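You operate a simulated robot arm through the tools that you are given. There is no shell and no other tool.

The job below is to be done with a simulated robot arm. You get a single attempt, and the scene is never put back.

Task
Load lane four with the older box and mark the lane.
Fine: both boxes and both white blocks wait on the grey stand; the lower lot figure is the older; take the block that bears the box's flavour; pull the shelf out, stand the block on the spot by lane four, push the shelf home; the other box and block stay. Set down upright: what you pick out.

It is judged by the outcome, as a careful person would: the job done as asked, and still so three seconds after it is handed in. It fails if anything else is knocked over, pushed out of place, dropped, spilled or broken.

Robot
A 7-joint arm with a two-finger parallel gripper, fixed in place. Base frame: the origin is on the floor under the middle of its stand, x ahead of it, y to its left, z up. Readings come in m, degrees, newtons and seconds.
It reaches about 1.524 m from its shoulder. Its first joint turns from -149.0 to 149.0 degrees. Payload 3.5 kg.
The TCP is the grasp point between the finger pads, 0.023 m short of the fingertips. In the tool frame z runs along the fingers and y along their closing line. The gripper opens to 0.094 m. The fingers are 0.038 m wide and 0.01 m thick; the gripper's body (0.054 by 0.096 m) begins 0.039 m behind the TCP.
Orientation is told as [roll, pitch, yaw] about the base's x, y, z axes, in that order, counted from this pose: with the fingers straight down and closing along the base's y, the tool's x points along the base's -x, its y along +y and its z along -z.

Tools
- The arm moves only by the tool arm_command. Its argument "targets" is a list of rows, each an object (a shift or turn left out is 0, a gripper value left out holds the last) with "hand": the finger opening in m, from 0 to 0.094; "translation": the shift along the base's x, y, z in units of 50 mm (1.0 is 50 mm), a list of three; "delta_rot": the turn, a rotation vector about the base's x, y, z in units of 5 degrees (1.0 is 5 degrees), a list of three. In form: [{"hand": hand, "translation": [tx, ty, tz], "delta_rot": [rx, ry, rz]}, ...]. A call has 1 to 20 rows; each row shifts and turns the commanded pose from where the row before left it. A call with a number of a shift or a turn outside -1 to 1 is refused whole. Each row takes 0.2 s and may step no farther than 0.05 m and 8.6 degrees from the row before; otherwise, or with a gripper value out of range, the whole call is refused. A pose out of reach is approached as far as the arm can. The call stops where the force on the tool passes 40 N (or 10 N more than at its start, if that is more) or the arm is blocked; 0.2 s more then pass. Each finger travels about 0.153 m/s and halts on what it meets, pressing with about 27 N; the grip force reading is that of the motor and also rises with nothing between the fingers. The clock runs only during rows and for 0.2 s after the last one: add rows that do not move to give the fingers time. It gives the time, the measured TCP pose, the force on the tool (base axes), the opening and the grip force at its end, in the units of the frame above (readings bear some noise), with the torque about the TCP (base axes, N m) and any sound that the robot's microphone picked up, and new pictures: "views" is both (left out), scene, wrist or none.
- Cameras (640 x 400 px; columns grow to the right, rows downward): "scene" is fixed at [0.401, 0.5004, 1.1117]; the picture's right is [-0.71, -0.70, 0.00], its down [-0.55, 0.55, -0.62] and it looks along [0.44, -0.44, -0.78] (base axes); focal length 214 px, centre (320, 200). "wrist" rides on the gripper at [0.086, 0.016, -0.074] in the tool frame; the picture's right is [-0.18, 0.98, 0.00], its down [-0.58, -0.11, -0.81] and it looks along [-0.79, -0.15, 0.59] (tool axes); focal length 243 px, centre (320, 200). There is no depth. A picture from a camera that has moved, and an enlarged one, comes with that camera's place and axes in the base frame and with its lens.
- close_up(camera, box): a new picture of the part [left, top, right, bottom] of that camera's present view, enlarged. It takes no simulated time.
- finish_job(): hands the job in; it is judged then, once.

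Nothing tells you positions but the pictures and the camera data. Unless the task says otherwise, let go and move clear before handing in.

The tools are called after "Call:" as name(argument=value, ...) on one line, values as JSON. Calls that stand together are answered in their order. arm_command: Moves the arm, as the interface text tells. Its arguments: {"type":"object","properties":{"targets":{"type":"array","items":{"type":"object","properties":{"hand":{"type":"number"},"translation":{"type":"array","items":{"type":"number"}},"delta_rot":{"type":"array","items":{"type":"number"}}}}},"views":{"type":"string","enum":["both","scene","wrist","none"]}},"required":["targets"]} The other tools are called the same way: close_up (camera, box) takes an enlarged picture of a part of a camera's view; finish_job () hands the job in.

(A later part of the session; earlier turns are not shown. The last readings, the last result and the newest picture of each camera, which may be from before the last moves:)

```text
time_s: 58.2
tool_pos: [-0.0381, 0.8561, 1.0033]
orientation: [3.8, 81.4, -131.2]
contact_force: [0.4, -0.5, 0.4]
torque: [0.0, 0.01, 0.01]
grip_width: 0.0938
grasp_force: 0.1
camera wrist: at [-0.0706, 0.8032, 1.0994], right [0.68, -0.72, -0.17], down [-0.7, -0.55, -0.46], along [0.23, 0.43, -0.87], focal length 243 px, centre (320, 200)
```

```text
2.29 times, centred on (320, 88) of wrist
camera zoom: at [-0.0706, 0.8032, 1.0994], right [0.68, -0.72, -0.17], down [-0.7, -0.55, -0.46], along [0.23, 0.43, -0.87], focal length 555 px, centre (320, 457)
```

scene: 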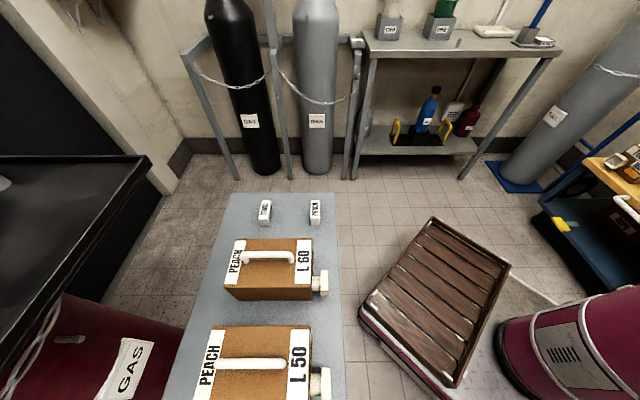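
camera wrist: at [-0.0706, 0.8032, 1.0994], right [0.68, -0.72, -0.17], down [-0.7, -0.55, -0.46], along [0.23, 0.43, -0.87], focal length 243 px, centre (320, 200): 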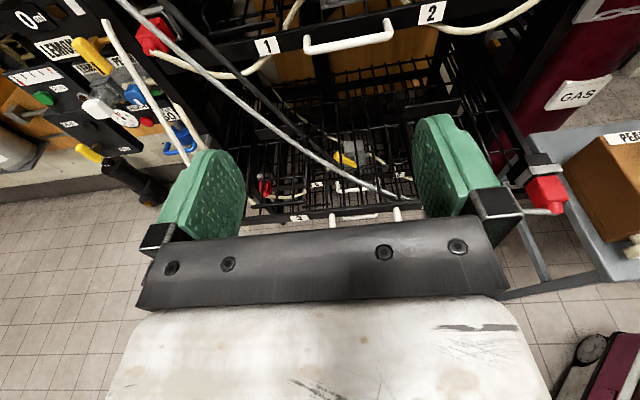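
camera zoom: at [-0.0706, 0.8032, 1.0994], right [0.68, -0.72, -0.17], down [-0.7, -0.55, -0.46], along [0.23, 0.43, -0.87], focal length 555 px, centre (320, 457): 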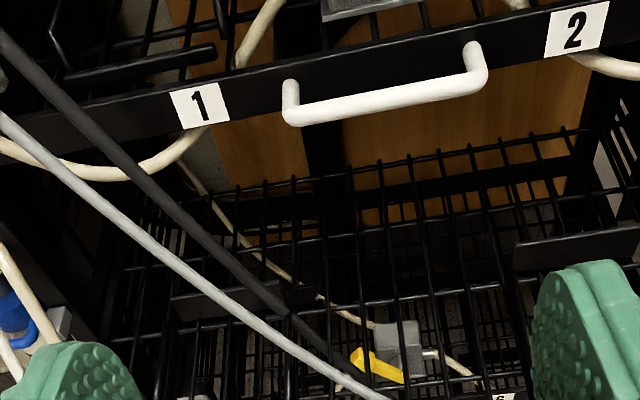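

Lane 3's half shows no pad either. One more careful zoom on lane 4's front corner and on the middle from this angle.

Call:
close_up(camera="wrist", box=[500, 120, 600, 182])

Call:
close_up(camera="wrist", box=[280, 120, 420, 208])

Call:
close_up(camera="wrist", box=[240, 60, 440, 185])

Call:
close_up(camera="wrist", box=[400, 40, 520, 115])

```text
6.40 times, centred on (550, 151) of wrist
camera zoom: at [-0.0706, 0.8032, 1.0994], right [0.68, -0.72, -0.17], down [-0.7, -0.55, -0.46], along [0.23, 0.43, -0.87], focal length 1553 px, centre (-1152, 514)
```

zoom: 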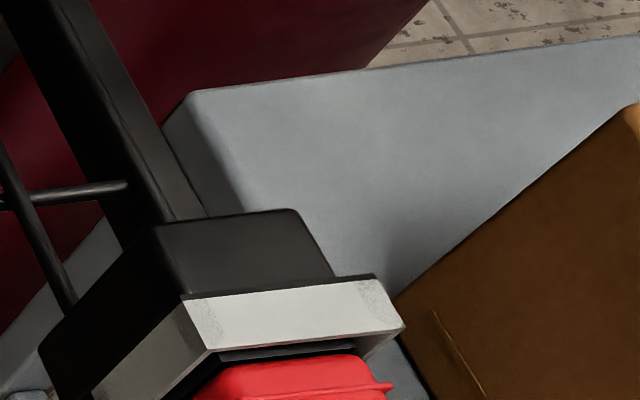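

```text
4.55 times, centred on (350, 164) of wrist
camera zoom: at [-0.0706, 0.8032, 1.0994], right [0.68, -0.72, -0.17], down [-0.7, -0.55, -0.46], along [0.23, 0.43, -0.87], focal length 1103 px, centre (184, 364)
```

zoom: 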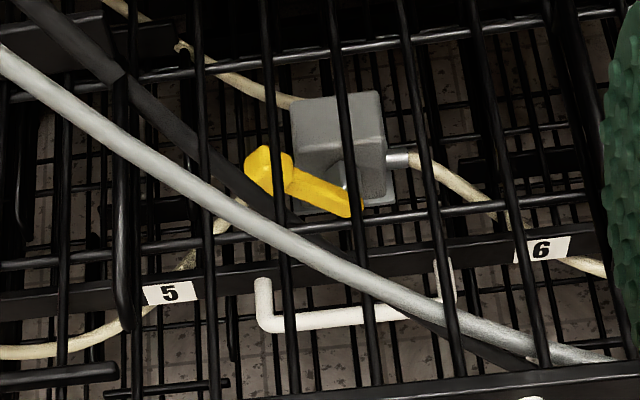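

```text
3.20 times, centred on (340, 122) of wrist
camera zoom: at [-0.0706, 0.8032, 1.0994], right [0.68, -0.72, -0.17], down [-0.7, -0.55, -0.46], along [0.23, 0.43, -0.87], focal length 776 px, centre (256, 448)
```

zoom: 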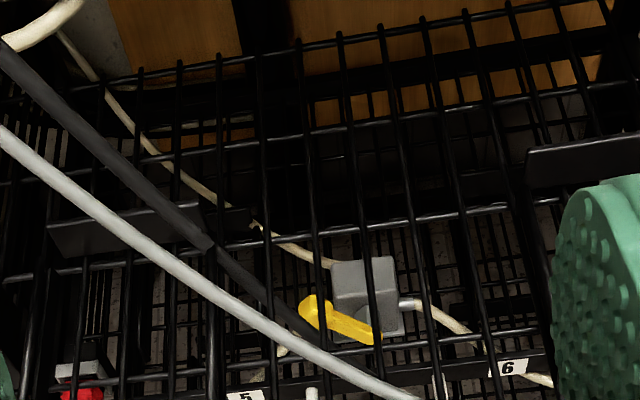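

```text
5.33 times, centred on (460, 78) of wrist
camera zoom: at [-0.0706, 0.8032, 1.0994], right [0.68, -0.72, -0.17], down [-0.7, -0.55, -0.46], along [0.23, 0.43, -0.87], focal length 1294 px, centre (-427, 853)
```

zoom: 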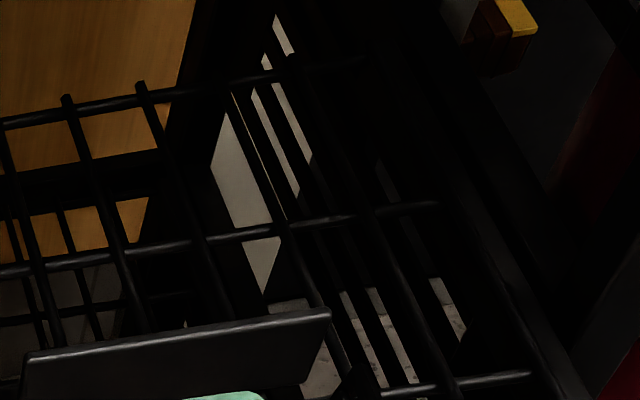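

I've now examined the whole extended shelf: it is plain wire apart from the lane cradles and connector docks, and the only free place beside lane 4 big enough for the block is the wire deck just left of its guide. I'll come back to that; next I turn the hand back over and head for the L 50 box.

Call:
arm_command(targets=[{"delta_rot": [-1, 1, 0]}, {"delta_rot": [-1, 1, 0]}, {"delta_rot": [-1, 1, 0]}, {"translation": [0.2, -0.2, 0], "delta_rot": [1, 1, -0.817]}, {"translation": [0.2, -0.2, 0], "delta_rot": [1, 1, -0.817]}, {"translation": [0.2, -0.2, 0], "delta_rot": [1, 1, -0.817]}, {"translation": [0.2, -0.2, 0], "delta_rot": [1, 1, -0.817]}, {"translation": [0.2, -0.2, 0], "delta_rot": [1, 1, -0.817]}, {"translation": [0.2, -0.2, 0], "delta_rot": [1, 1, -0.817]}, {"translation": [0.2, -0.2, 0], "delta_rot": [1, 1, -0.817]}, {"translation": [0.2, -0.2, 0], "delta_rot": [1, 1, -0.817]}, {"translation": [0.2, -0.2, 0], "delta_rot": [1, 1, -0.817]}, {"translation": [0.2, -0.2, 0], "delta_rot": [1, 1, -0.817]}, {"translation": [0.2, -0.2, 0], "delta_rot": [1, 1, -0.817]}, {"delta_rot": [1, 1, -0.817]}, {"delta_rot": [1, 1, -0.817]}, {"delta_rot": [1, 1, -0.817]}, {"delta_rot": [1, 1, -0.817]}, {"delta_rot": [1, 1, -0.817]}], views="wrist")

```text
time_s: 62.2
tool_pos: [0.072, 0.7489, 1.0019]
orientation: [-52.6, -33.9, 111.9]
contact_force: [0.4, 1.0, 0.8]
torque: [0.02, 0.02, 0.02]
grip_width: 0.0939
grasp_force: 0.1
camera wrist: at [0.041, 0.6403, 0.9805], right [-0.77, 0.32, -0.55], down [-0.59, -0.07, 0.8], along [0.22, 0.94, 0.24], focal length 243 px, centre (320, 200)
```

wrist: 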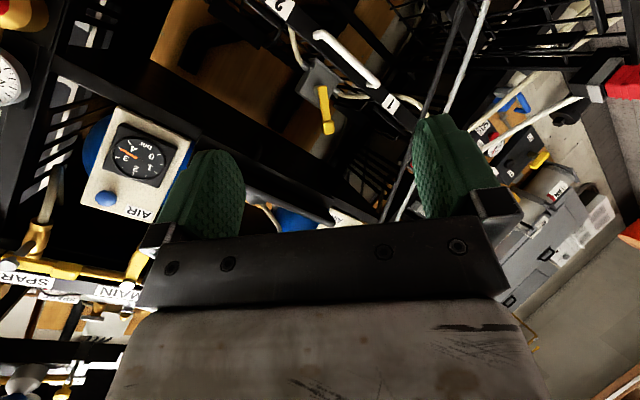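

Continuing the turn, then pointing the fingers down.

Call:
arm_command(targets=[{"translation": [0.3, -0.2, 0], "delta_rot": [1, 1, -0.817]}, {"translation": [0.3, -0.2, 0], "delta_rot": [1, 1, -0.817]}, {"translation": [0.3, -0.2, 0], "delta_rot": [1, 1, -0.817]}, {"translation": [0.3, -0.2, 0], "delta_rot": [1, 1, -0.817]}, {"translation": [0.3, -0.2, 0], "delta_rot": [1, 1, -0.817]}, {"translation": [0.3, -0.2, 0], "delta_rot": [1, 1, -0.817]}, {"translation": [0.3, -0.1, 0], "delta_rot": [-1, 1, 0]}, {"translation": [0.3, -0.1, 0], "delta_rot": [-1, 1, 0]}, {"translation": [0.3, -0.1, 0], "delta_rot": [-1, 1, 0]}, {"translation": [0.3, -0.1, 0], "delta_rot": [-1, 1, 0]}, {"translation": [0.3, -0.1, 0], "delta_rot": [-1, 1, 0]}, {"translation": [0.3, -0.1, 0], "delta_rot": [-1, 1, 0]}, {"translation": [0.3, -0.1, 0], "delta_rot": [-1, 1, 0]}, {"translation": [0.3, -0.1, 0], "delta_rot": [-1, 1, 0]}], views="wrist")

```text
time_s: 65.2
tool_pos: [0.281, 0.6505, 1.0014]
orientation: [0.2, -3.3, 46.0]
contact_force: [0.6, 0.9, -0.4]
torque: [-0.02, -0.04, -0.03]
grip_width: 0.0938
grasp_force: 0.0
camera wrist: at [0.2081, 0.5964, 1.0722], right [-0.58, 0.81, 0.01], down [0.45, 0.31, 0.84], along [0.68, 0.49, -0.55], focal length 243 px, centre (320, 200)
```

wrist: 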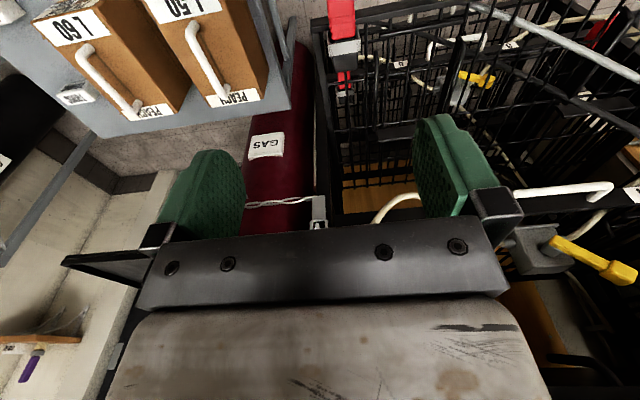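

Hand is vertical again, yaw about 45°. I'll level it exactly and move over the L 50 box's handle at a safe height.

Call:
arm_command(targets=[{"translation": [0.6, -0.22, -0.5], "delta_rot": [-0.467, 0.467, -0.2]}, {"translation": [0.6, -0.22, -0.5]}, {"translation": [0.6, -0.22, -0.5]}, {"translation": [0.6, -0.22, -0.5]}, {"translation": [0.6, -0.22, -0.5]}, {"translation": [0.6, -0.22, -0.5]}, {"translation": [0.58, -0.22, -0.5]}, {}], views="both")

Call:
close_up(camera="wrist", box=[200, 0, 440, 150])

Call:
close_up(camera="scene", box=[170, 290, 350, 400])

```text
time_s: 67.0
tool_pos: [0.4928, 0.5715, 0.8253]
orientation: [0.2, 0.0, 45.0]
contact_force: [-0.4, 0.1, -0.6]
torque: [-0.02, 0.01, 0.02]
grip_width: 0.0939
grasp_force: 0.1
camera wrist: at [0.4199, 0.5225, 0.8995], right [-0.56, 0.83, 0.0], down [0.49, 0.33, 0.81], along [0.66, 0.46, -0.59], focal length 243 px, centre (320, 200)
```

scene: 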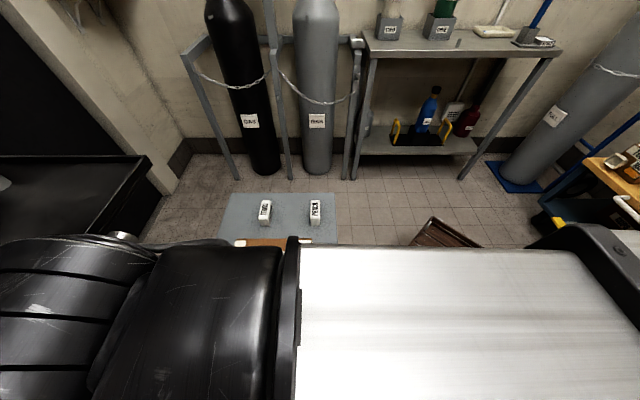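
wrist: 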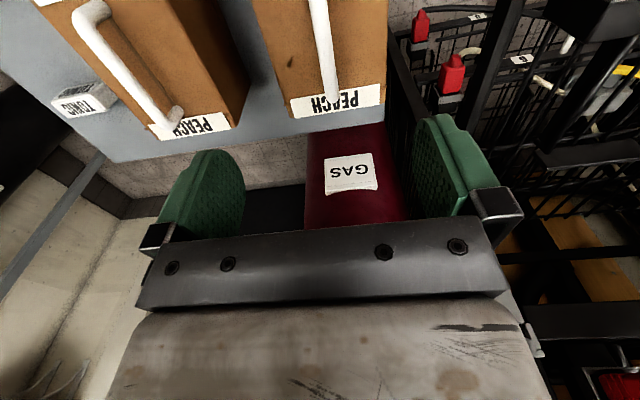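

```text
2.67 times, centred on (320, 75) of wrist
camera zoom: at [0.4199, 0.5225, 0.8995], right [-0.56, 0.83, 0.0], down [0.49, 0.33, 0.81], along [0.66, 0.46, -0.59], focal length 647 px, centre (320, 533)
```

zoom: 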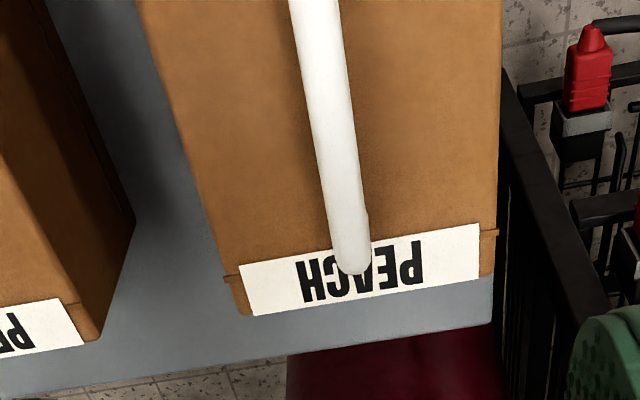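

```text
3.56 times, centred on (260, 345) of scene
camera zoom: at [0.401, 0.5004, 1.1117], right [-0.71, -0.7, 0.0], down [-0.55, 0.55, -0.62], along [0.44, -0.44, -0.78], focal length 763 px, centre (533, -316)
```

zoom: 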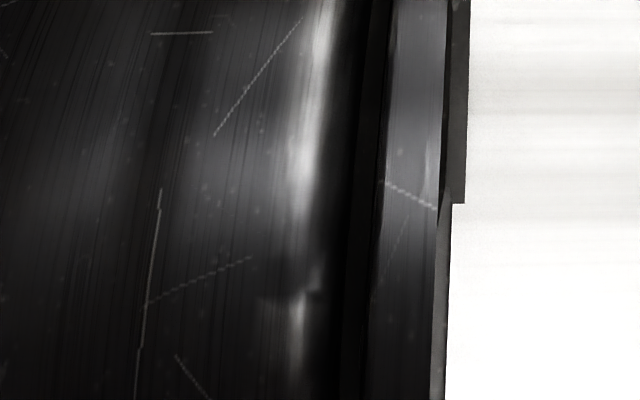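

The handle bar runs at l≈0.061, about 5 mm off my centreline; box rear edge at n≈0.843, width 0.119. I'll correct sideways and descend in two stages around the handle.

Call:
arm_command(targets=[{"translation": [-0.09, 0.06, -0.6]}, {"translation": [0, 0, -0.6]}, {"translation": [0, 0, -0.6]}, {"translation": [0, 0, -0.6]}, {}], views="wrist")

Call:
close_up(camera="wrist", box=[160, 0, 480, 200])

```text
time_s: 68.2
tool_pos: [0.4887, 0.5745, 0.7054]
orientation: [0.2, 0.0, 45.0]
contact_force: [0.3, -0.4, -0.5]
torque: [-0.04, -0.03, 0.02]
grip_width: 0.0938
grasp_force: 0.2
camera wrist: at [0.4162, 0.5249, 0.7804], right [-0.56, 0.83, 0.0], down [0.49, 0.33, 0.81], along [0.66, 0.46, -0.59], focal length 243 px, centre (320, 200)
```

wrist: 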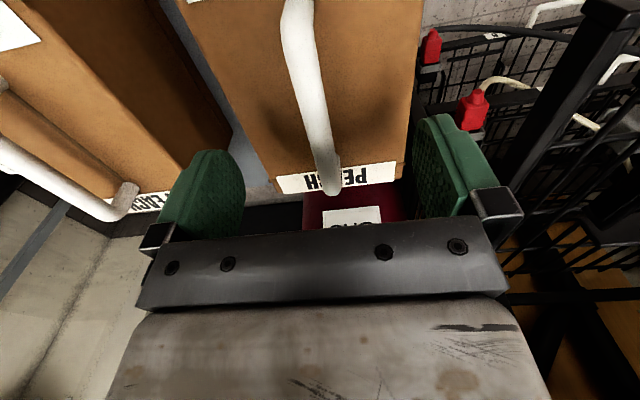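

```text
2.00 times, centred on (320, 100) of wrist
camera zoom: at [0.4162, 0.5249, 0.7804], right [-0.56, 0.83, 0.0], down [0.49, 0.33, 0.81], along [0.66, 0.46, -0.59], focal length 485 px, centre (320, 400)
```

zoom: 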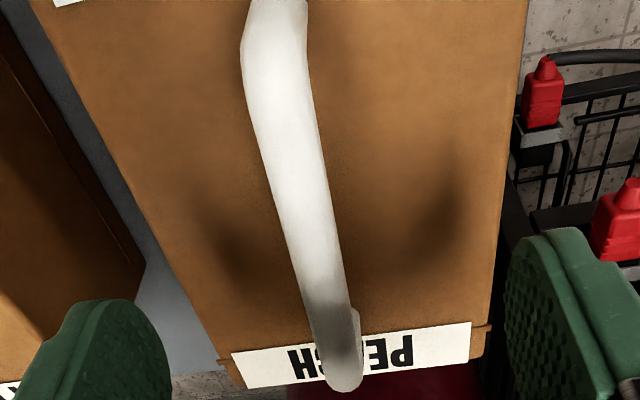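

The handle is centred between the fingers. Lowering to straddle the bar, then closing.

Call:
arm_command(targets=[{"hand": 0.06, "translation": [0, 0, -0.3]}, {"translation": [0, 0, -0.25]}, {"translation": [0, 0, -0.2]}, {}], views="wrist")

Call:
close_up(camera="wrist", box=[200, 0, 440, 200])

```text
time_s: 69.2
tool_pos: [0.486, 0.5765, 0.6685]
orientation: [0.1, 0.0, 44.9]
contact_force: [0.6, 0.2, 0.3]
torque: [0.0, -0.02, 0.01]
grip_width: 0.0601
grasp_force: 0.0
camera wrist: at [0.4145, 0.5265, 0.7423], right [-0.56, 0.83, 0.0], down [0.49, 0.33, 0.81], along [0.66, 0.46, -0.59], focal length 243 px, centre (320, 200)
```

wrist: 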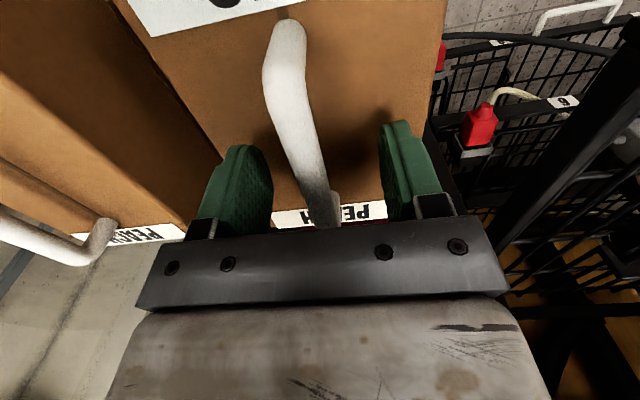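

```text
2.00 times, centred on (320, 100) of wrist
camera zoom: at [0.4145, 0.5265, 0.7423], right [-0.56, 0.83, 0.0], down [0.49, 0.33, 0.81], along [0.66, 0.46, -0.59], focal length 485 px, centre (320, 400)
```

zoom: 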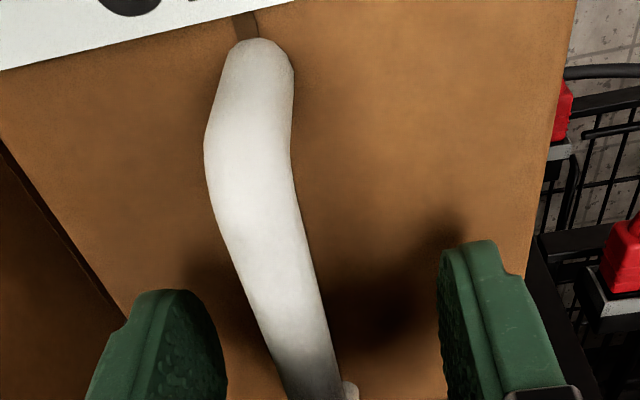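

Fine alignment looks good. A last few millimetres down, then close on the handle.

Call:
arm_command(targets=[{"translation": [0.02, -0.02, -0.08]}, {}, {"hand": 0.0}, {}, {}, {}], views="wrist")

```text
time_s: 70.6
tool_pos: [0.4887, 0.5751, 0.6635]
orientation: [0.2, 0.0, 44.9]
contact_force: [2.1, -3.8, 0.4]
torque: [0.02, -0.04, -0.04]
grip_width: 0.0134
grasp_force: 26.6
camera wrist: at [0.4157, 0.5254, 0.7389], right [-0.56, 0.83, 0.0], down [0.49, 0.33, 0.81], along [0.66, 0.46, -0.59], focal length 243 px, centre (320, 200)
```

wrist: 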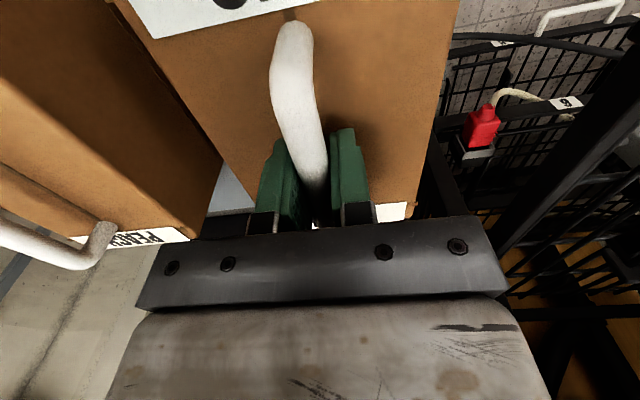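

Gripped on the handle (13 mm). I'll lift slightly and check the load.

Call:
arm_command(targets=[{"translation": [0, 0, 0.1]}, {"translation": [0, 0, 0.2]}, {"translation": [0, 0, 0.3]}, {}], views="wrist")

```text
time_s: 71.6
tool_pos: [0.4898, 0.5744, 0.6956]
orientation: [0.2, -0.1, 44.9]
contact_force: [0.6, -0.2, -13.6]
torque: [0.04, -0.04, -0.02]
grip_width: 0.0138
grasp_force: 27.0
camera wrist: at [0.4168, 0.5255, 0.7701], right [-0.56, 0.83, 0.0], down [0.49, 0.33, 0.81], along [0.66, 0.46, -0.59], focal length 243 px, centre (320, 200)
```

wrist: 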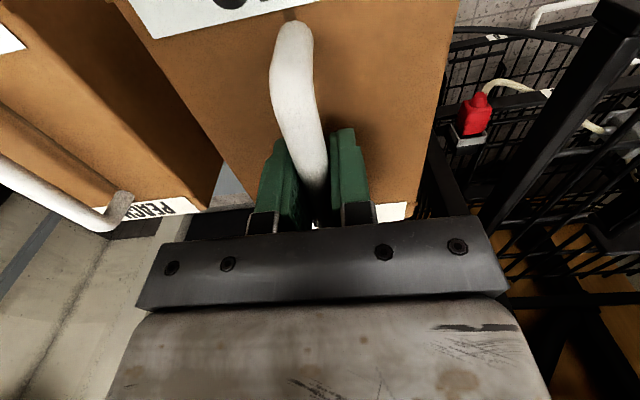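

The box is up, about 1.4 kg, balanced. I'll measure where its edges are relative to the hand before carrying it.

Call:
close_up(camera="wrist", box=[340, 120, 460, 220])

Call:
close_up(camera="wrist", box=[100, 0, 320, 137])

Call:
close_up(camera="scene", box=[0, 180, 320, 380])

```text
4.00 times, centred on (400, 170) of wrist
camera zoom: at [0.4168, 0.5255, 0.7701], right [-0.56, 0.83, 0.0], down [0.49, 0.33, 0.81], along [0.66, 0.46, -0.59], focal length 970 px, centre (0, 320)
```

zoom: 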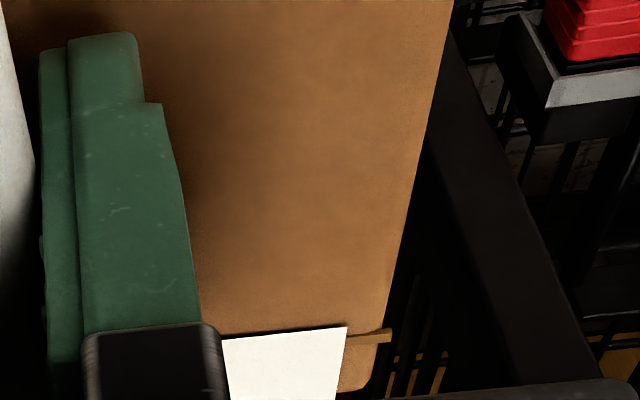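

```text
2.91 times, centred on (210, 68) of wrist
camera zoom: at [0.4168, 0.5255, 0.7701], right [-0.56, 0.83, 0.0], down [0.49, 0.33, 0.81], along [0.66, 0.46, -0.59], focal length 706 px, centre (640, 582)
```

zoom: 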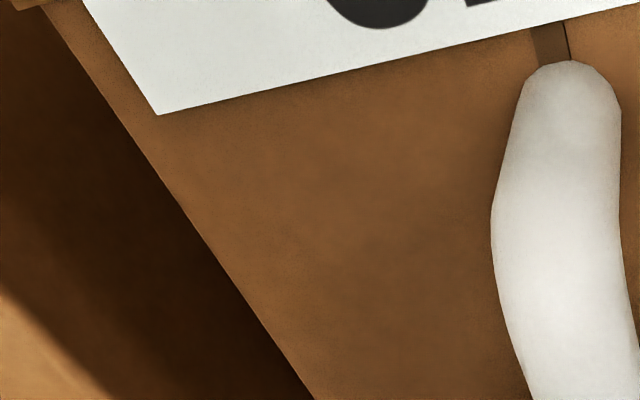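

```text
2.00 times, centred on (160, 280) of scene
camera zoom: at [0.401, 0.5004, 1.1117], right [-0.71, -0.7, 0.0], down [-0.55, 0.55, -0.62], along [0.44, -0.44, -0.78], focal length 429 px, centre (640, 40)
```

zoom: 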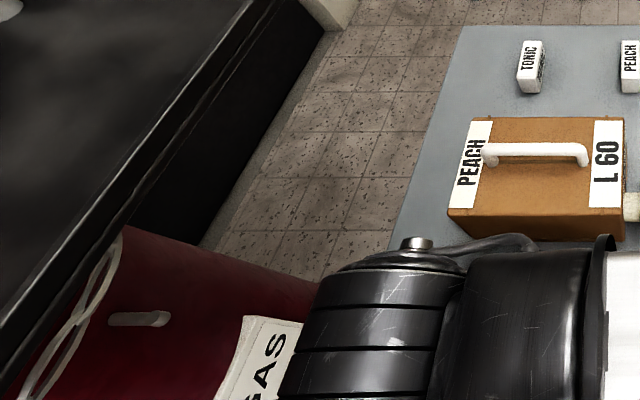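

Offsets are clear: the box centre sits about 3 mm to +l and 1 mm to −n of the TCP, and it hangs square. I'll lift it well clear, then carry it sideways smoothly, keeping it in front of the rack.

Call:
arm_command(targets=[{"translation": [0, 0, 0.5]}, {"translation": [0, 0, 0.7]}, {"translation": [0, 0, 0.8]}, {"translation": [0, 0, 0.8]}, {"translation": [0, 0, 0.8]}, {"translation": [0, 0, 0.6]}, {"translation": [0, 0, 0.3]}, {}], views="both")

```text
time_s: 73.4
tool_pos: [0.4858, 0.5749, 0.9207]
orientation: [0.2, 0.0, 44.9]
contact_force: [-0.1, 0.7, -13.3]
torque: [0.04, -0.08, -0.01]
grip_width: 0.0137
grasp_force: 27.3
camera wrist: at [0.4139, 0.5252, 0.9939], right [-0.56, 0.83, 0.0], down [0.49, 0.33, 0.81], along [0.66, 0.46, -0.59], focal length 243 px, centre (320, 200)
```

scene: 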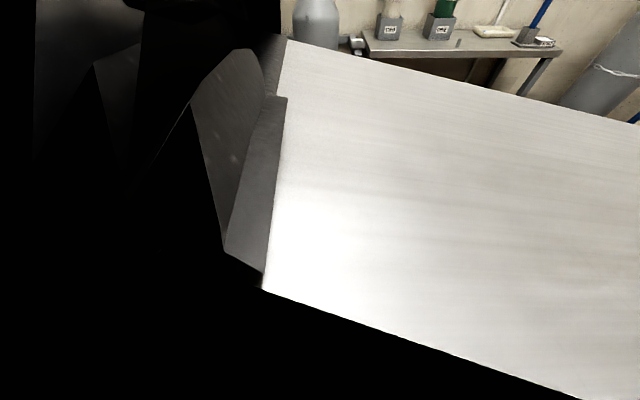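
wrist: 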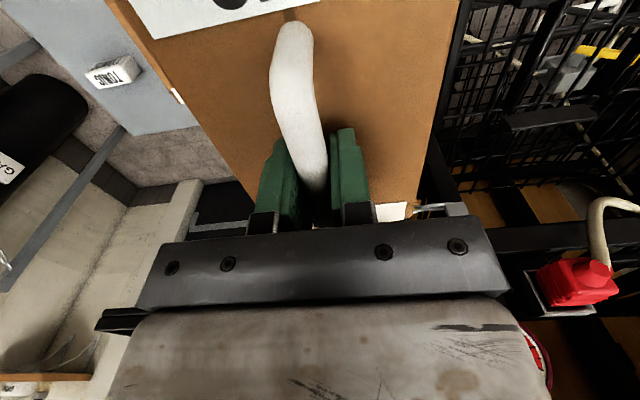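

Clear above the stand. Now sideways toward lane 4, slowly, staying about 9 cm in front of the rack's front.

Call:
arm_command(targets=[{"translation": [-0.2, 0.2, 0]}, {"translation": [-0.35, 0.35, 0]}, {"translation": [-0.36, 0.36, 0]}, {"translation": [-0.36, 0.36, 0]}, {"translation": [-0.36, 0.36, 0]}, {"translation": [-0.36, 0.36, 0]}, {"translation": [-0.36, 0.36, 0]}, {"translation": [-0.36, 0.36, 0]}, {"translation": [-0.36, 0.36, 0]}, {"translation": [-0.36, 0.36, 0]}, {"translation": [-0.36, 0.36, 0]}, {"translation": [-0.36, 0.36, 0]}, {"translation": [-0.36, 0.36, 0]}, {"translation": [-0.36, 0.36, 0]}, {"translation": [-0.2, 0.2, 0]}, {}], views="both")

```text
time_s: 76.8
tool_pos: [0.2347, 0.8282, 0.9188]
orientation: [0.1, 0.1, 44.9]
contact_force: [-0.6, 0.5, -14.6]
torque: [0.04, -0.04, -0.03]
grip_width: 0.0136
grasp_force: 26.9
camera wrist: at [0.1613, 0.7786, 0.9935], right [-0.56, 0.83, 0.0], down [0.49, 0.33, 0.81], along [0.66, 0.46, -0.59], focal length 243 px, centre (320, 200)
```

scene: 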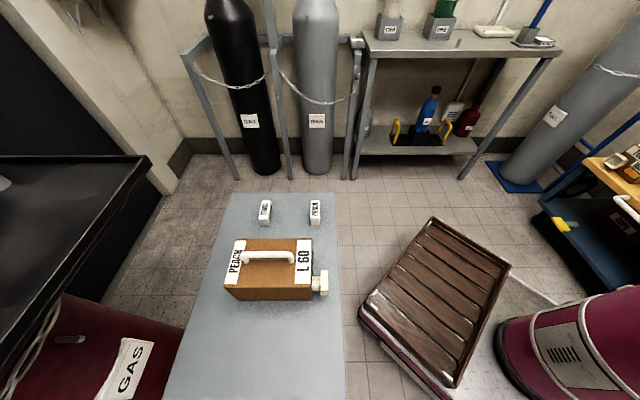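
wrist: 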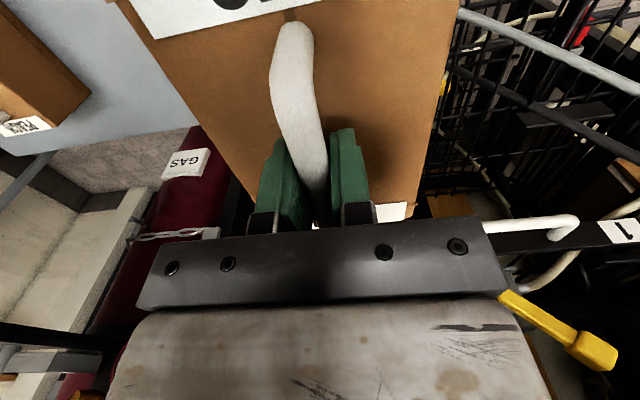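

The box is above the front of lane 4 (n 0.752, l 0.420), and the stand's other items are untouched. I'll lower it partway in front, then bring it forward below the upper tier's hose to the pocket centre (TCP n 0.876, l 0.408).

Call:
arm_command(targets=[{"translation": [0, 0, -0.35]}, {"translation": [0, 0, -0.5]}, {"translation": [0, 0, -0.5]}, {"translation": [0, 0, -0.4]}, {}, {"translation": [0.25, 0.2, 0]}, {"translation": [0.4, 0.33, 0]}, {"translation": [0.45, 0.37, 0]}, {"translation": [0.45, 0.37, 0]}, {"translation": [0.37, 0.33, 0]}, {}], views="both")

Call:
close_up(camera="wrist", box=[360, 60, 520, 220])

Call:
close_up(camera="wrist", box=[100, 60, 320, 220])

```text
time_s: 79.2
tool_pos: [0.3296, 0.9096, 0.8344]
orientation: [0.2, 0.0, 44.9]
contact_force: [0.0, -0.7, -14.2]
torque: [0.03, -0.02, 0.0]
grip_width: 0.0135
grasp_force: 26.8
camera wrist: at [0.2571, 0.86, 0.9088], right [-0.56, 0.83, 0.0], down [0.49, 0.33, 0.81], along [0.66, 0.46, -0.59], focal length 243 px, centre (320, 200)
```

scene: 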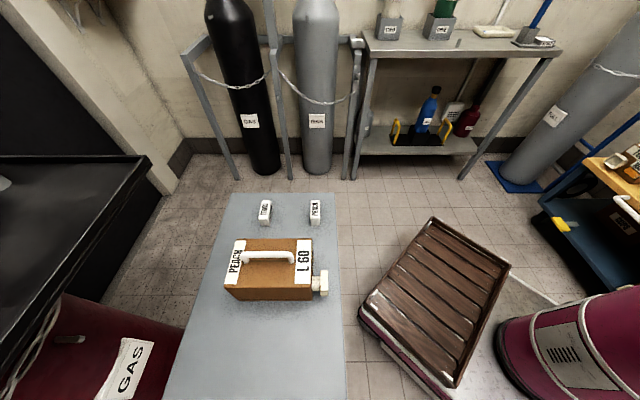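
wrist: 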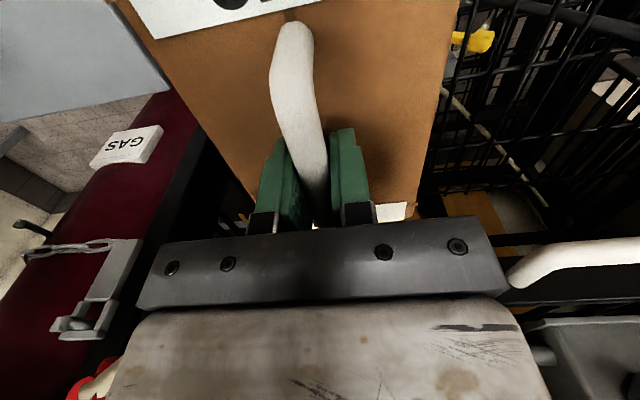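

```text
2.50 times, centred on (440, 140) of wrist
camera zoom: at [0.2571, 0.86, 0.9088], right [-0.56, 0.83, 0.0], down [0.49, 0.33, 0.81], along [0.66, 0.46, -0.59], focal length 606 px, centre (20, 350)
```

zoom: 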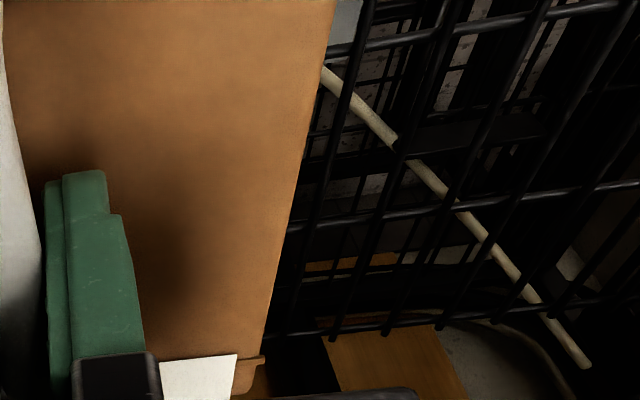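

```text
2.50 times, centred on (210, 140) of wrist
camera zoom: at [0.2571, 0.86, 0.9088], right [-0.56, 0.83, 0.0], down [0.49, 0.33, 0.81], along [0.66, 0.46, -0.59], focal length 606 px, centre (595, 350)
```

zoom: 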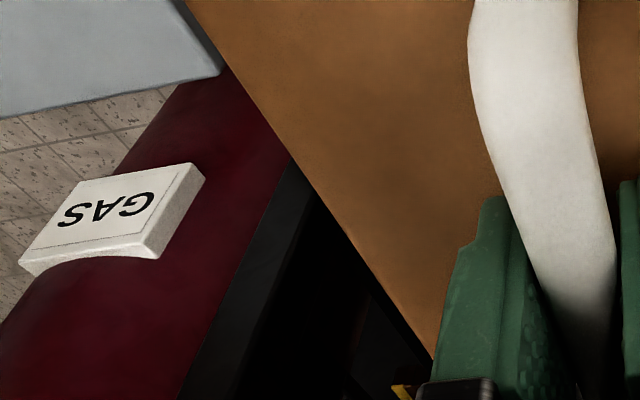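

The TCP reads n 0.876, l 0.410; I'll trim 2 mm and lower slowly until the box bottom is between the guides, watching for early contact.

Call:
arm_command(targets=[{"translation": [0.028, -0.028, -0.1]}, {"translation": [0, 0, -0.2]}, {"translation": [0, 0, -0.2]}, {"translation": [0, 0, -0.2]}, {"translation": [0, 0, -0.2]}, {}], views="wrist")

```text
time_s: 80.6
tool_pos: [0.3315, 0.9073, 0.7871]
orientation: [0.1, 0.1, 44.9]
contact_force: [0.0, 0.1, -13.4]
torque: [0.04, -0.05, 0.01]
grip_width: 0.0138
grasp_force: 26.8
camera wrist: at [0.2593, 0.8576, 0.8618], right [-0.56, 0.83, 0.0], down [0.49, 0.33, 0.81], along [0.66, 0.46, -0.59], focal length 243 px, centre (320, 200)
```

wrist: 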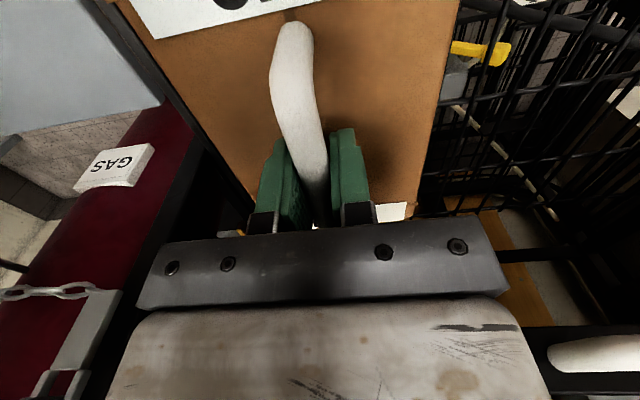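

No contact with the box bottom now about 1.5 cm below the guides' tops, so it is entering the pocket. Continuing gently to the deck.

Call:
arm_command(targets=[{"translation": [0, 0, -0.12]}, {"translation": [0, 0, -0.12]}, {"translation": [0, 0, -0.12]}, {"translation": [0, 0, -0.1]}, {}], views="none")

```text
time_s: 81.8
tool_pos: [0.3318, 0.9065, 0.7649]
orientation: [0.2, 0.0, 44.9]
contact_force: [-0.1, 0.4, -14.5]
torque: [0.02, -0.06, 0.0]
grip_width: 0.0136
grasp_force: 26.8
```

Call:
arm_command(targets=[{"translation": [0, 0, -0.06]}, {"translation": [0, 0, -0.06]}, {"translation": [0, 0, -0.06]}, {}], views="none")

```text
time_s: 82.8
tool_pos: [0.332, 0.9064, 0.7586]
orientation: [0.2, -0.1, 44.8]
contact_force: [3.4, 5.1, 33.8]
torque: [-0.04, 0.01, -0.01]
grip_width: 0.0134
grasp_force: 26.7
```

Contact at TCP z 0.7586, matching the expected deck height, so the box is down in the pocket. I'll relax the push and release the handle.

Call:
arm_command(targets=[{"translation": [0, 0, 0.05]}, {}, {"hand": 0.05}, {}, {}], views="wrist")

```text
time_s: 84.0
tool_pos: [0.3314, 0.906, 0.7573]
orientation: [0.2, 0.0, 44.9]
contact_force: [-0.9, 0.1, -0.3]
torque: [-0.01, 0.02, 0.05]
grip_width: 0.0497
grasp_force: 0.0
camera wrist: at [0.259, 0.8566, 0.8324], right [-0.56, 0.83, 0.0], down [0.49, 0.33, 0.81], along [0.67, 0.45, -0.59], focal length 243 px, centre (320, 200)
```

wrist: 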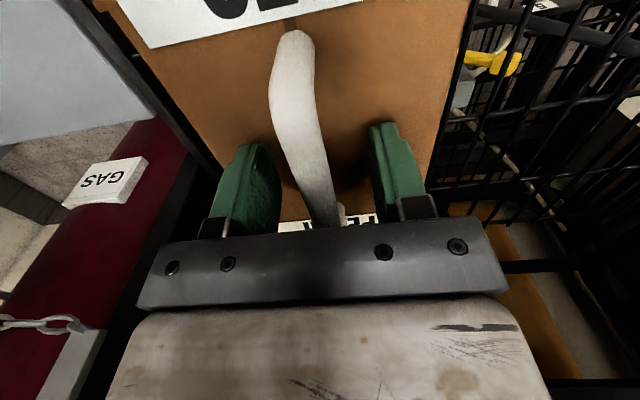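

Released and the box stays put. I'll rise straight up, then back away and look at how it sits.

Call:
arm_command(targets=[{"translation": [0, 0, 0.4]}, {"translation": [0, 0, 0.7]}, {"translation": [-0.3, -0.3, 0.7]}, {"translation": [-0.5, -0.5, 0.3]}, {"translation": [-0.6, -0.6, 0.3]}, {"translation": [-0.6, -0.6, 0.3]}, {"translation": [-0.6, -0.6, 0.3]}, {"translation": [-0.6, -0.6, 0.3]}], views="wrist")

Call:
close_up(camera="wrist", box=[200, 0, 440, 150])

```text
time_s: 85.8
tool_pos: [0.1718, 0.7451, 0.9243]
orientation: [0.2, 0.1, 44.9]
contact_force: [-1.3, -0.2, 0.1]
torque: [-0.02, -0.01, 0.01]
grip_width: 0.0503
grasp_force: 0.0
camera wrist: at [0.0984, 0.6962, 0.9981], right [-0.56, 0.83, 0.0], down [0.49, 0.33, 0.81], along [0.66, 0.46, -0.59], focal length 243 px, centre (320, 200)
```

wrist: 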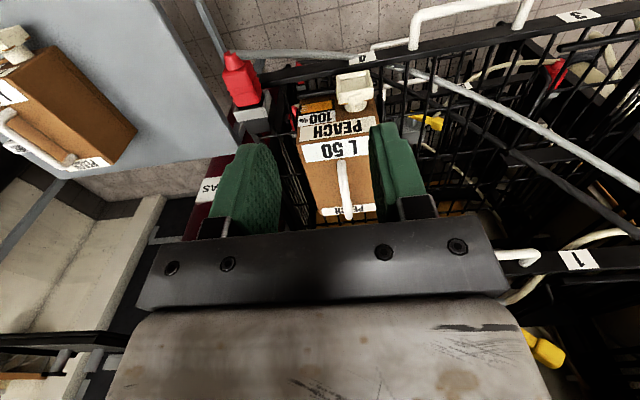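

```text
2.67 times, centred on (320, 75) of wrist
camera zoom: at [0.0984, 0.6962, 0.9981], right [-0.56, 0.83, 0.0], down [0.49, 0.33, 0.81], along [0.66, 0.46, -0.59], focal length 647 px, centre (320, 533)
```

zoom: 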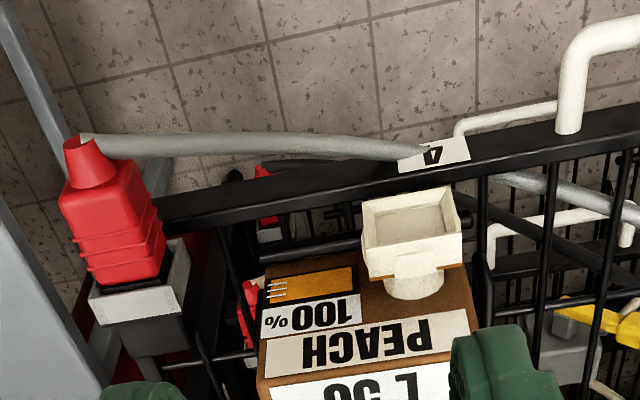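

The box is seated in lane 4 with its spout over the front lip. I'll look again at the deck just left of the lane now, where the block should go, with the fingers opened out of the way.

Call:
arm_command(targets=[{"hand": 0.094, "translation": [-0.5, 0.5, 0]}, {"translation": [-0.5, 0.5, 0]}, {"translation": [-0.3, 0.3, 0]}], views="wrist")

Call:
close_up(camera="wrist", box=[230, 0, 430, 125])

Call:
close_up(camera="wrist", box=[240, 60, 420, 172])

```text
time_s: 86.6
tool_pos: [0.1068, 0.8149, 0.9239]
orientation: [0.3, 0.0, 44.9]
contact_force: [-0.1, -0.6, 0.9]
torque: [0.0, -0.02, -0.03]
grip_width: 0.094
grasp_force: 0.0
camera wrist: at [0.0339, 0.7657, 0.9975], right [-0.56, 0.83, 0.0], down [0.49, 0.33, 0.81], along [0.66, 0.46, -0.59], focal length 243 px, centre (320, 200)
```

wrist: 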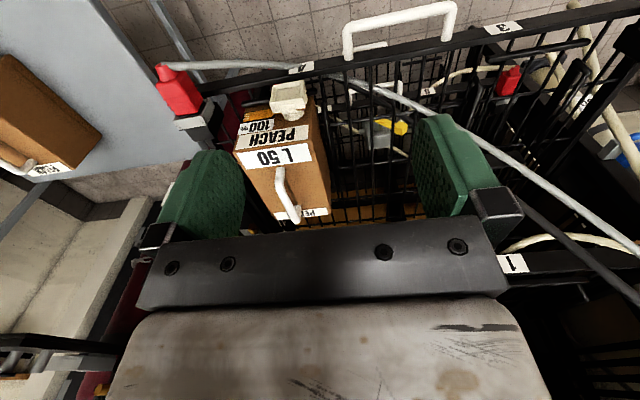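

```text
3.20 times, centred on (330, 62) of wrist
camera zoom: at [0.0339, 0.7657, 0.9975], right [-0.56, 0.83, 0.0], down [0.49, 0.33, 0.81], along [0.66, 0.46, -0.59], focal length 776 px, centre (288, 640)
```

zoom: 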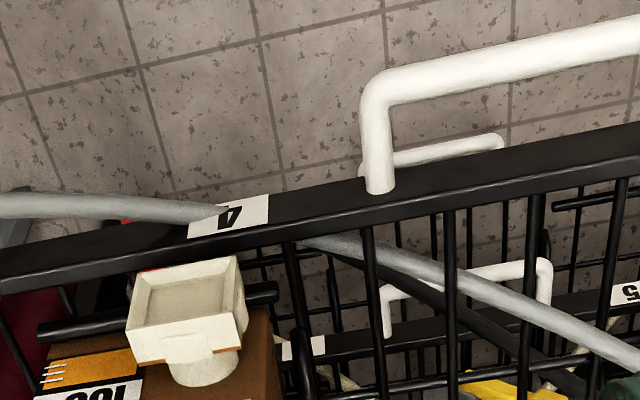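

```text
3.56 times, centred on (330, 116) of wrist
camera zoom: at [0.0339, 0.7657, 0.9975], right [-0.56, 0.83, 0.0], down [0.49, 0.33, 0.81], along [0.66, 0.46, -0.59], focal length 863 px, centre (284, 499)
```

zoom: 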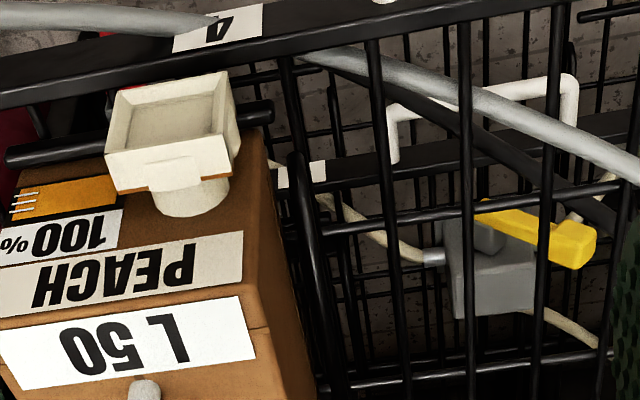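

I can confirm there's only open wire left of lane 4's guide, with rods at l ≈ 0.481, 0.521, 0.560, 0.600; I'll stand the block there across two rods, beside lane 4. Now to fetch the PEACH block, turning the hand so the fingers close across its 3 cm width.

Call:
arm_command(targets=[{"translation": [0.64, -0.64, 0], "delta_rot": [0, 0, -1]}, {"translation": [0.64, -0.64, 0], "delta_rot": [0, 0, -1]}, {"translation": [0.64, -0.64, 0], "delta_rot": [0, 0, -1]}, {"translation": [0.64, -0.64, 0], "delta_rot": [0, 0, -1]}, {"translation": [0.64, -0.64, 0], "delta_rot": [0, 0, -1]}, {"translation": [0.64, -0.64, 0], "delta_rot": [0, 0, -1]}, {"translation": [0.64, -0.64, 0], "delta_rot": [0, 0, -1]}, {"translation": [0.64, -0.64, 0], "delta_rot": [0, 0, -1]}, {"translation": [0.64, -0.64, 0], "delta_rot": [0, 0, -1]}, {"translation": [0.64, -0.64, 0], "delta_rot": [0, 0, -1]}, {"translation": [0.64, -0.64, 0], "delta_rot": [0, 0, -1]}, {"translation": [0.64, -0.64, 0], "delta_rot": [0, 0, -1]}, {"translation": [0.64, -0.64, 0], "delta_rot": [0, 0, -1]}, {"translation": [0.64, -0.64, 0], "delta_rot": [0, 0, -1]}, {"translation": [0.64, -0.64, -0.3], "delta_rot": [0, 0, -1]}, {"translation": [0.64, -0.64, -0.4], "delta_rot": [0, 0, -1]}, {"translation": [0.5, -0.5, -0.6], "delta_rot": [0, 0, -1]}, {"translation": [0.3, -0.3, -0.6], "delta_rot": [0, 0, -1]}], views="both")

```text
time_s: 90.4
tool_pos: [0.6588, 0.2602, 0.83]
orientation: [0.2, 0.0, -45.2]
contact_force: [-0.1, 0.1, -0.4]
torque: [0.01, 0.0, -0.03]
grip_width: 0.0942
grasp_force: 0.0
camera wrist: at [0.6087, 0.3332, 0.9042], right [0.83, 0.56, 0.0], down [0.33, -0.49, 0.81], along [0.45, -0.67, -0.59], focal length 243 px, centre (320, 200)
```

scene: 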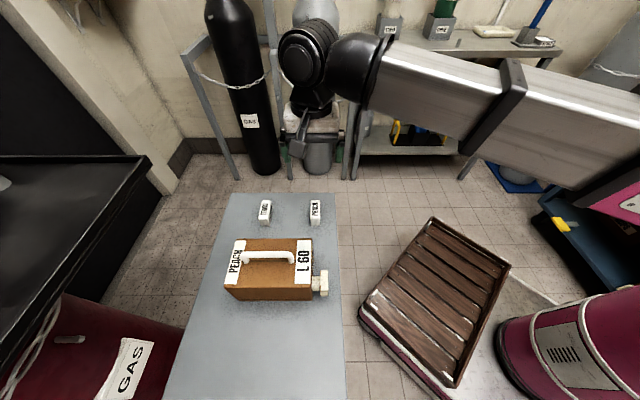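
wrist: 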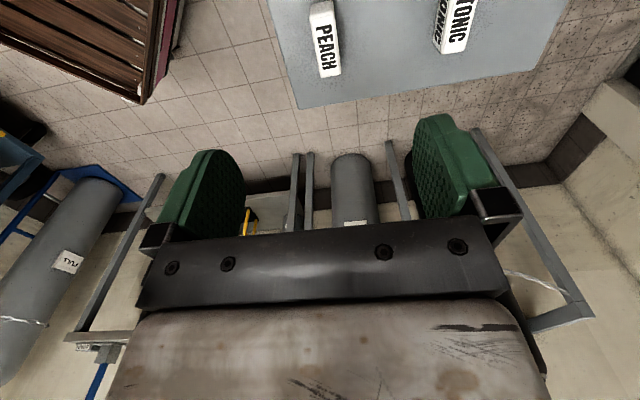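

The PEACH block is visible ahead-below. I'll zoom to fix its position.

Call:
close_up(camera="wrist", box=[280, 0, 400, 90])

Call:
close_up(camera="scene", box=[240, 190, 340, 240])

```text
4.44 times, centred on (340, 45) of wrist
camera zoom: at [0.6087, 0.3332, 0.9042], right [0.83, 0.56, 0.0], down [0.33, -0.49, 0.81], along [0.45, -0.67, -0.59], focal length 1078 px, centre (231, 889)
```

zoom: 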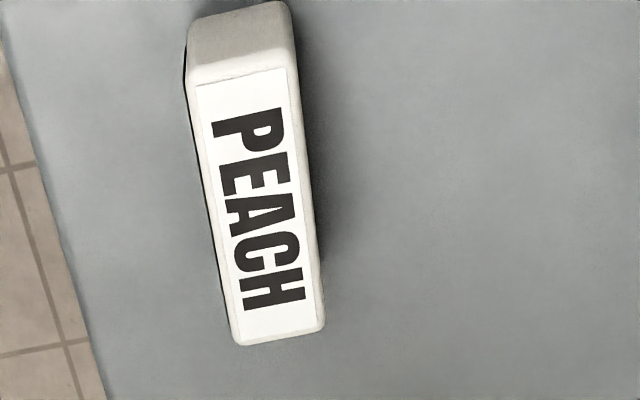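

```text
6.40 times, centred on (290, 215) of scene
camera zoom: at [0.401, 0.5004, 1.1117], right [-0.71, -0.7, 0.0], down [-0.55, 0.55, -0.62], along [0.44, -0.44, -0.78], focal length 1373 px, centre (512, 104)
```

zoom: 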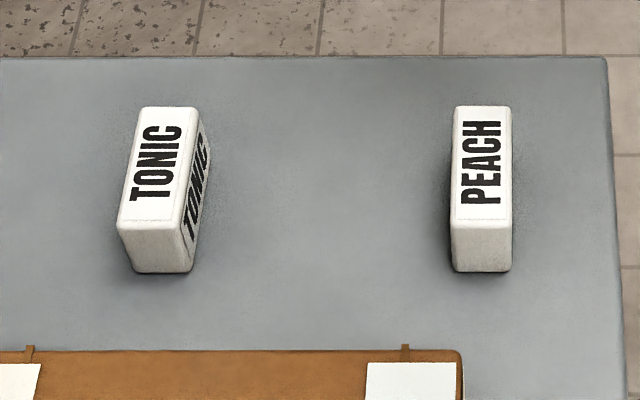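

Block centred at n 0.6488, l −0.3308 (x 0.693, y 0.225), top at z ≈ 0.5625. Moving above it, narrowing the fingers, and stopping for a check.

Call:
arm_command(targets=[{"hand": 0.06, "translation": [0.34, -0.35, -0.7]}, {"translation": [0.34, -0.35, -0.7]}, {"translation": [0, 0, -0.9]}, {"translation": [0, 0, -0.9]}, {"translation": [0, 0, -0.8]}, {}], views="wrist")

Call:
close_up(camera="wrist", box=[200, 0, 440, 200])

```text
time_s: 91.8
tool_pos: [0.6922, 0.225, 0.6304]
orientation: [0.2, -0.1, -45.1]
contact_force: [0.2, -0.7, 0.3]
torque: [-0.03, 0.0, -0.01]
grip_width: 0.0599
grasp_force: 0.1
camera wrist: at [0.6419, 0.2976, 0.7048], right [0.83, 0.56, 0.0], down [0.33, -0.49, 0.81], along [0.46, -0.66, -0.59], focal length 243 px, centre (320, 200)
```

wrist: 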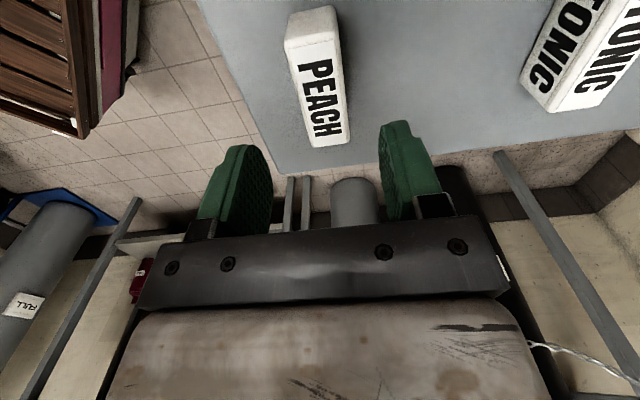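

```text
2.00 times, centred on (320, 100) of wrist
camera zoom: at [0.6419, 0.2976, 0.7048], right [0.83, 0.56, 0.0], down [0.33, -0.49, 0.81], along [0.46, -0.66, -0.59], focal length 485 px, centre (320, 400)
```

zoom: 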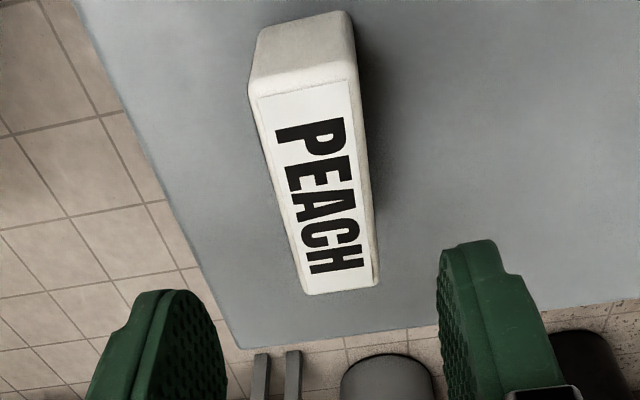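

Aligned within 2 mm. Descending around the block.

Call:
arm_command(targets=[{"translation": [0.02, 0.02, -0.5]}, {"translation": [0, 0, -0.5]}, {"translation": [0, 0, -0.4]}, {"translation": [0, 0, -0.2]}, {}], views="wrist")

Call:
close_up(camera="wrist", box=[200, 0, 440, 200])

```text
time_s: 93.0
tool_pos: [0.6926, 0.2255, 0.5496]
orientation: [0.2, 0.0, -45.2]
contact_force: [-0.2, -0.6, -0.2]
torque: [0.0, -0.03, -0.01]
grip_width: 0.0604
grasp_force: 0.0
camera wrist: at [0.6439, 0.2976, 0.6232], right [0.83, 0.56, 0.0], down [0.33, -0.49, 0.81], along [0.46, -0.66, -0.59], focal length 243 px, centre (320, 200)
```

wrist: 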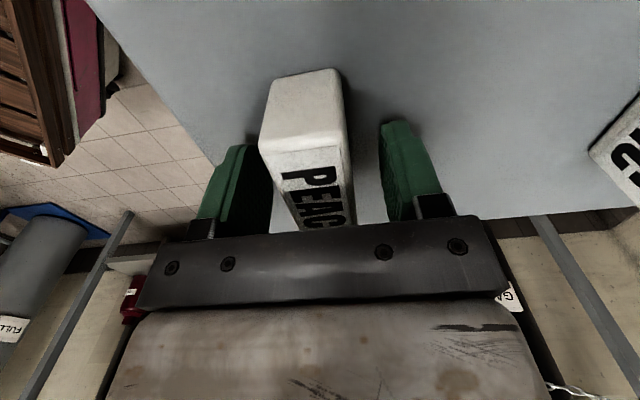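

```text
2.00 times, centred on (320, 100) of wrist
camera zoom: at [0.6439, 0.2976, 0.6232], right [0.83, 0.56, 0.0], down [0.33, -0.49, 0.81], along [0.46, -0.66, -0.59], focal length 485 px, centre (320, 400)
```

zoom: 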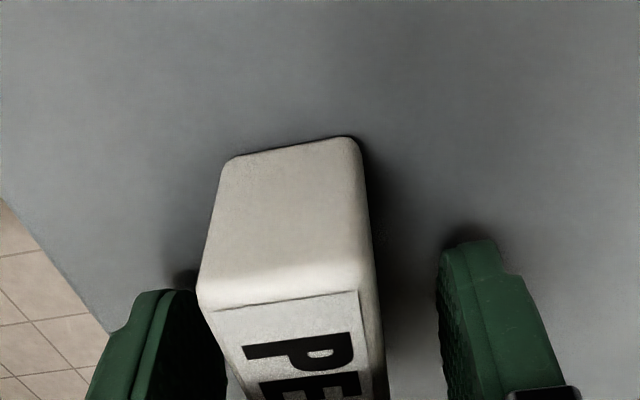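

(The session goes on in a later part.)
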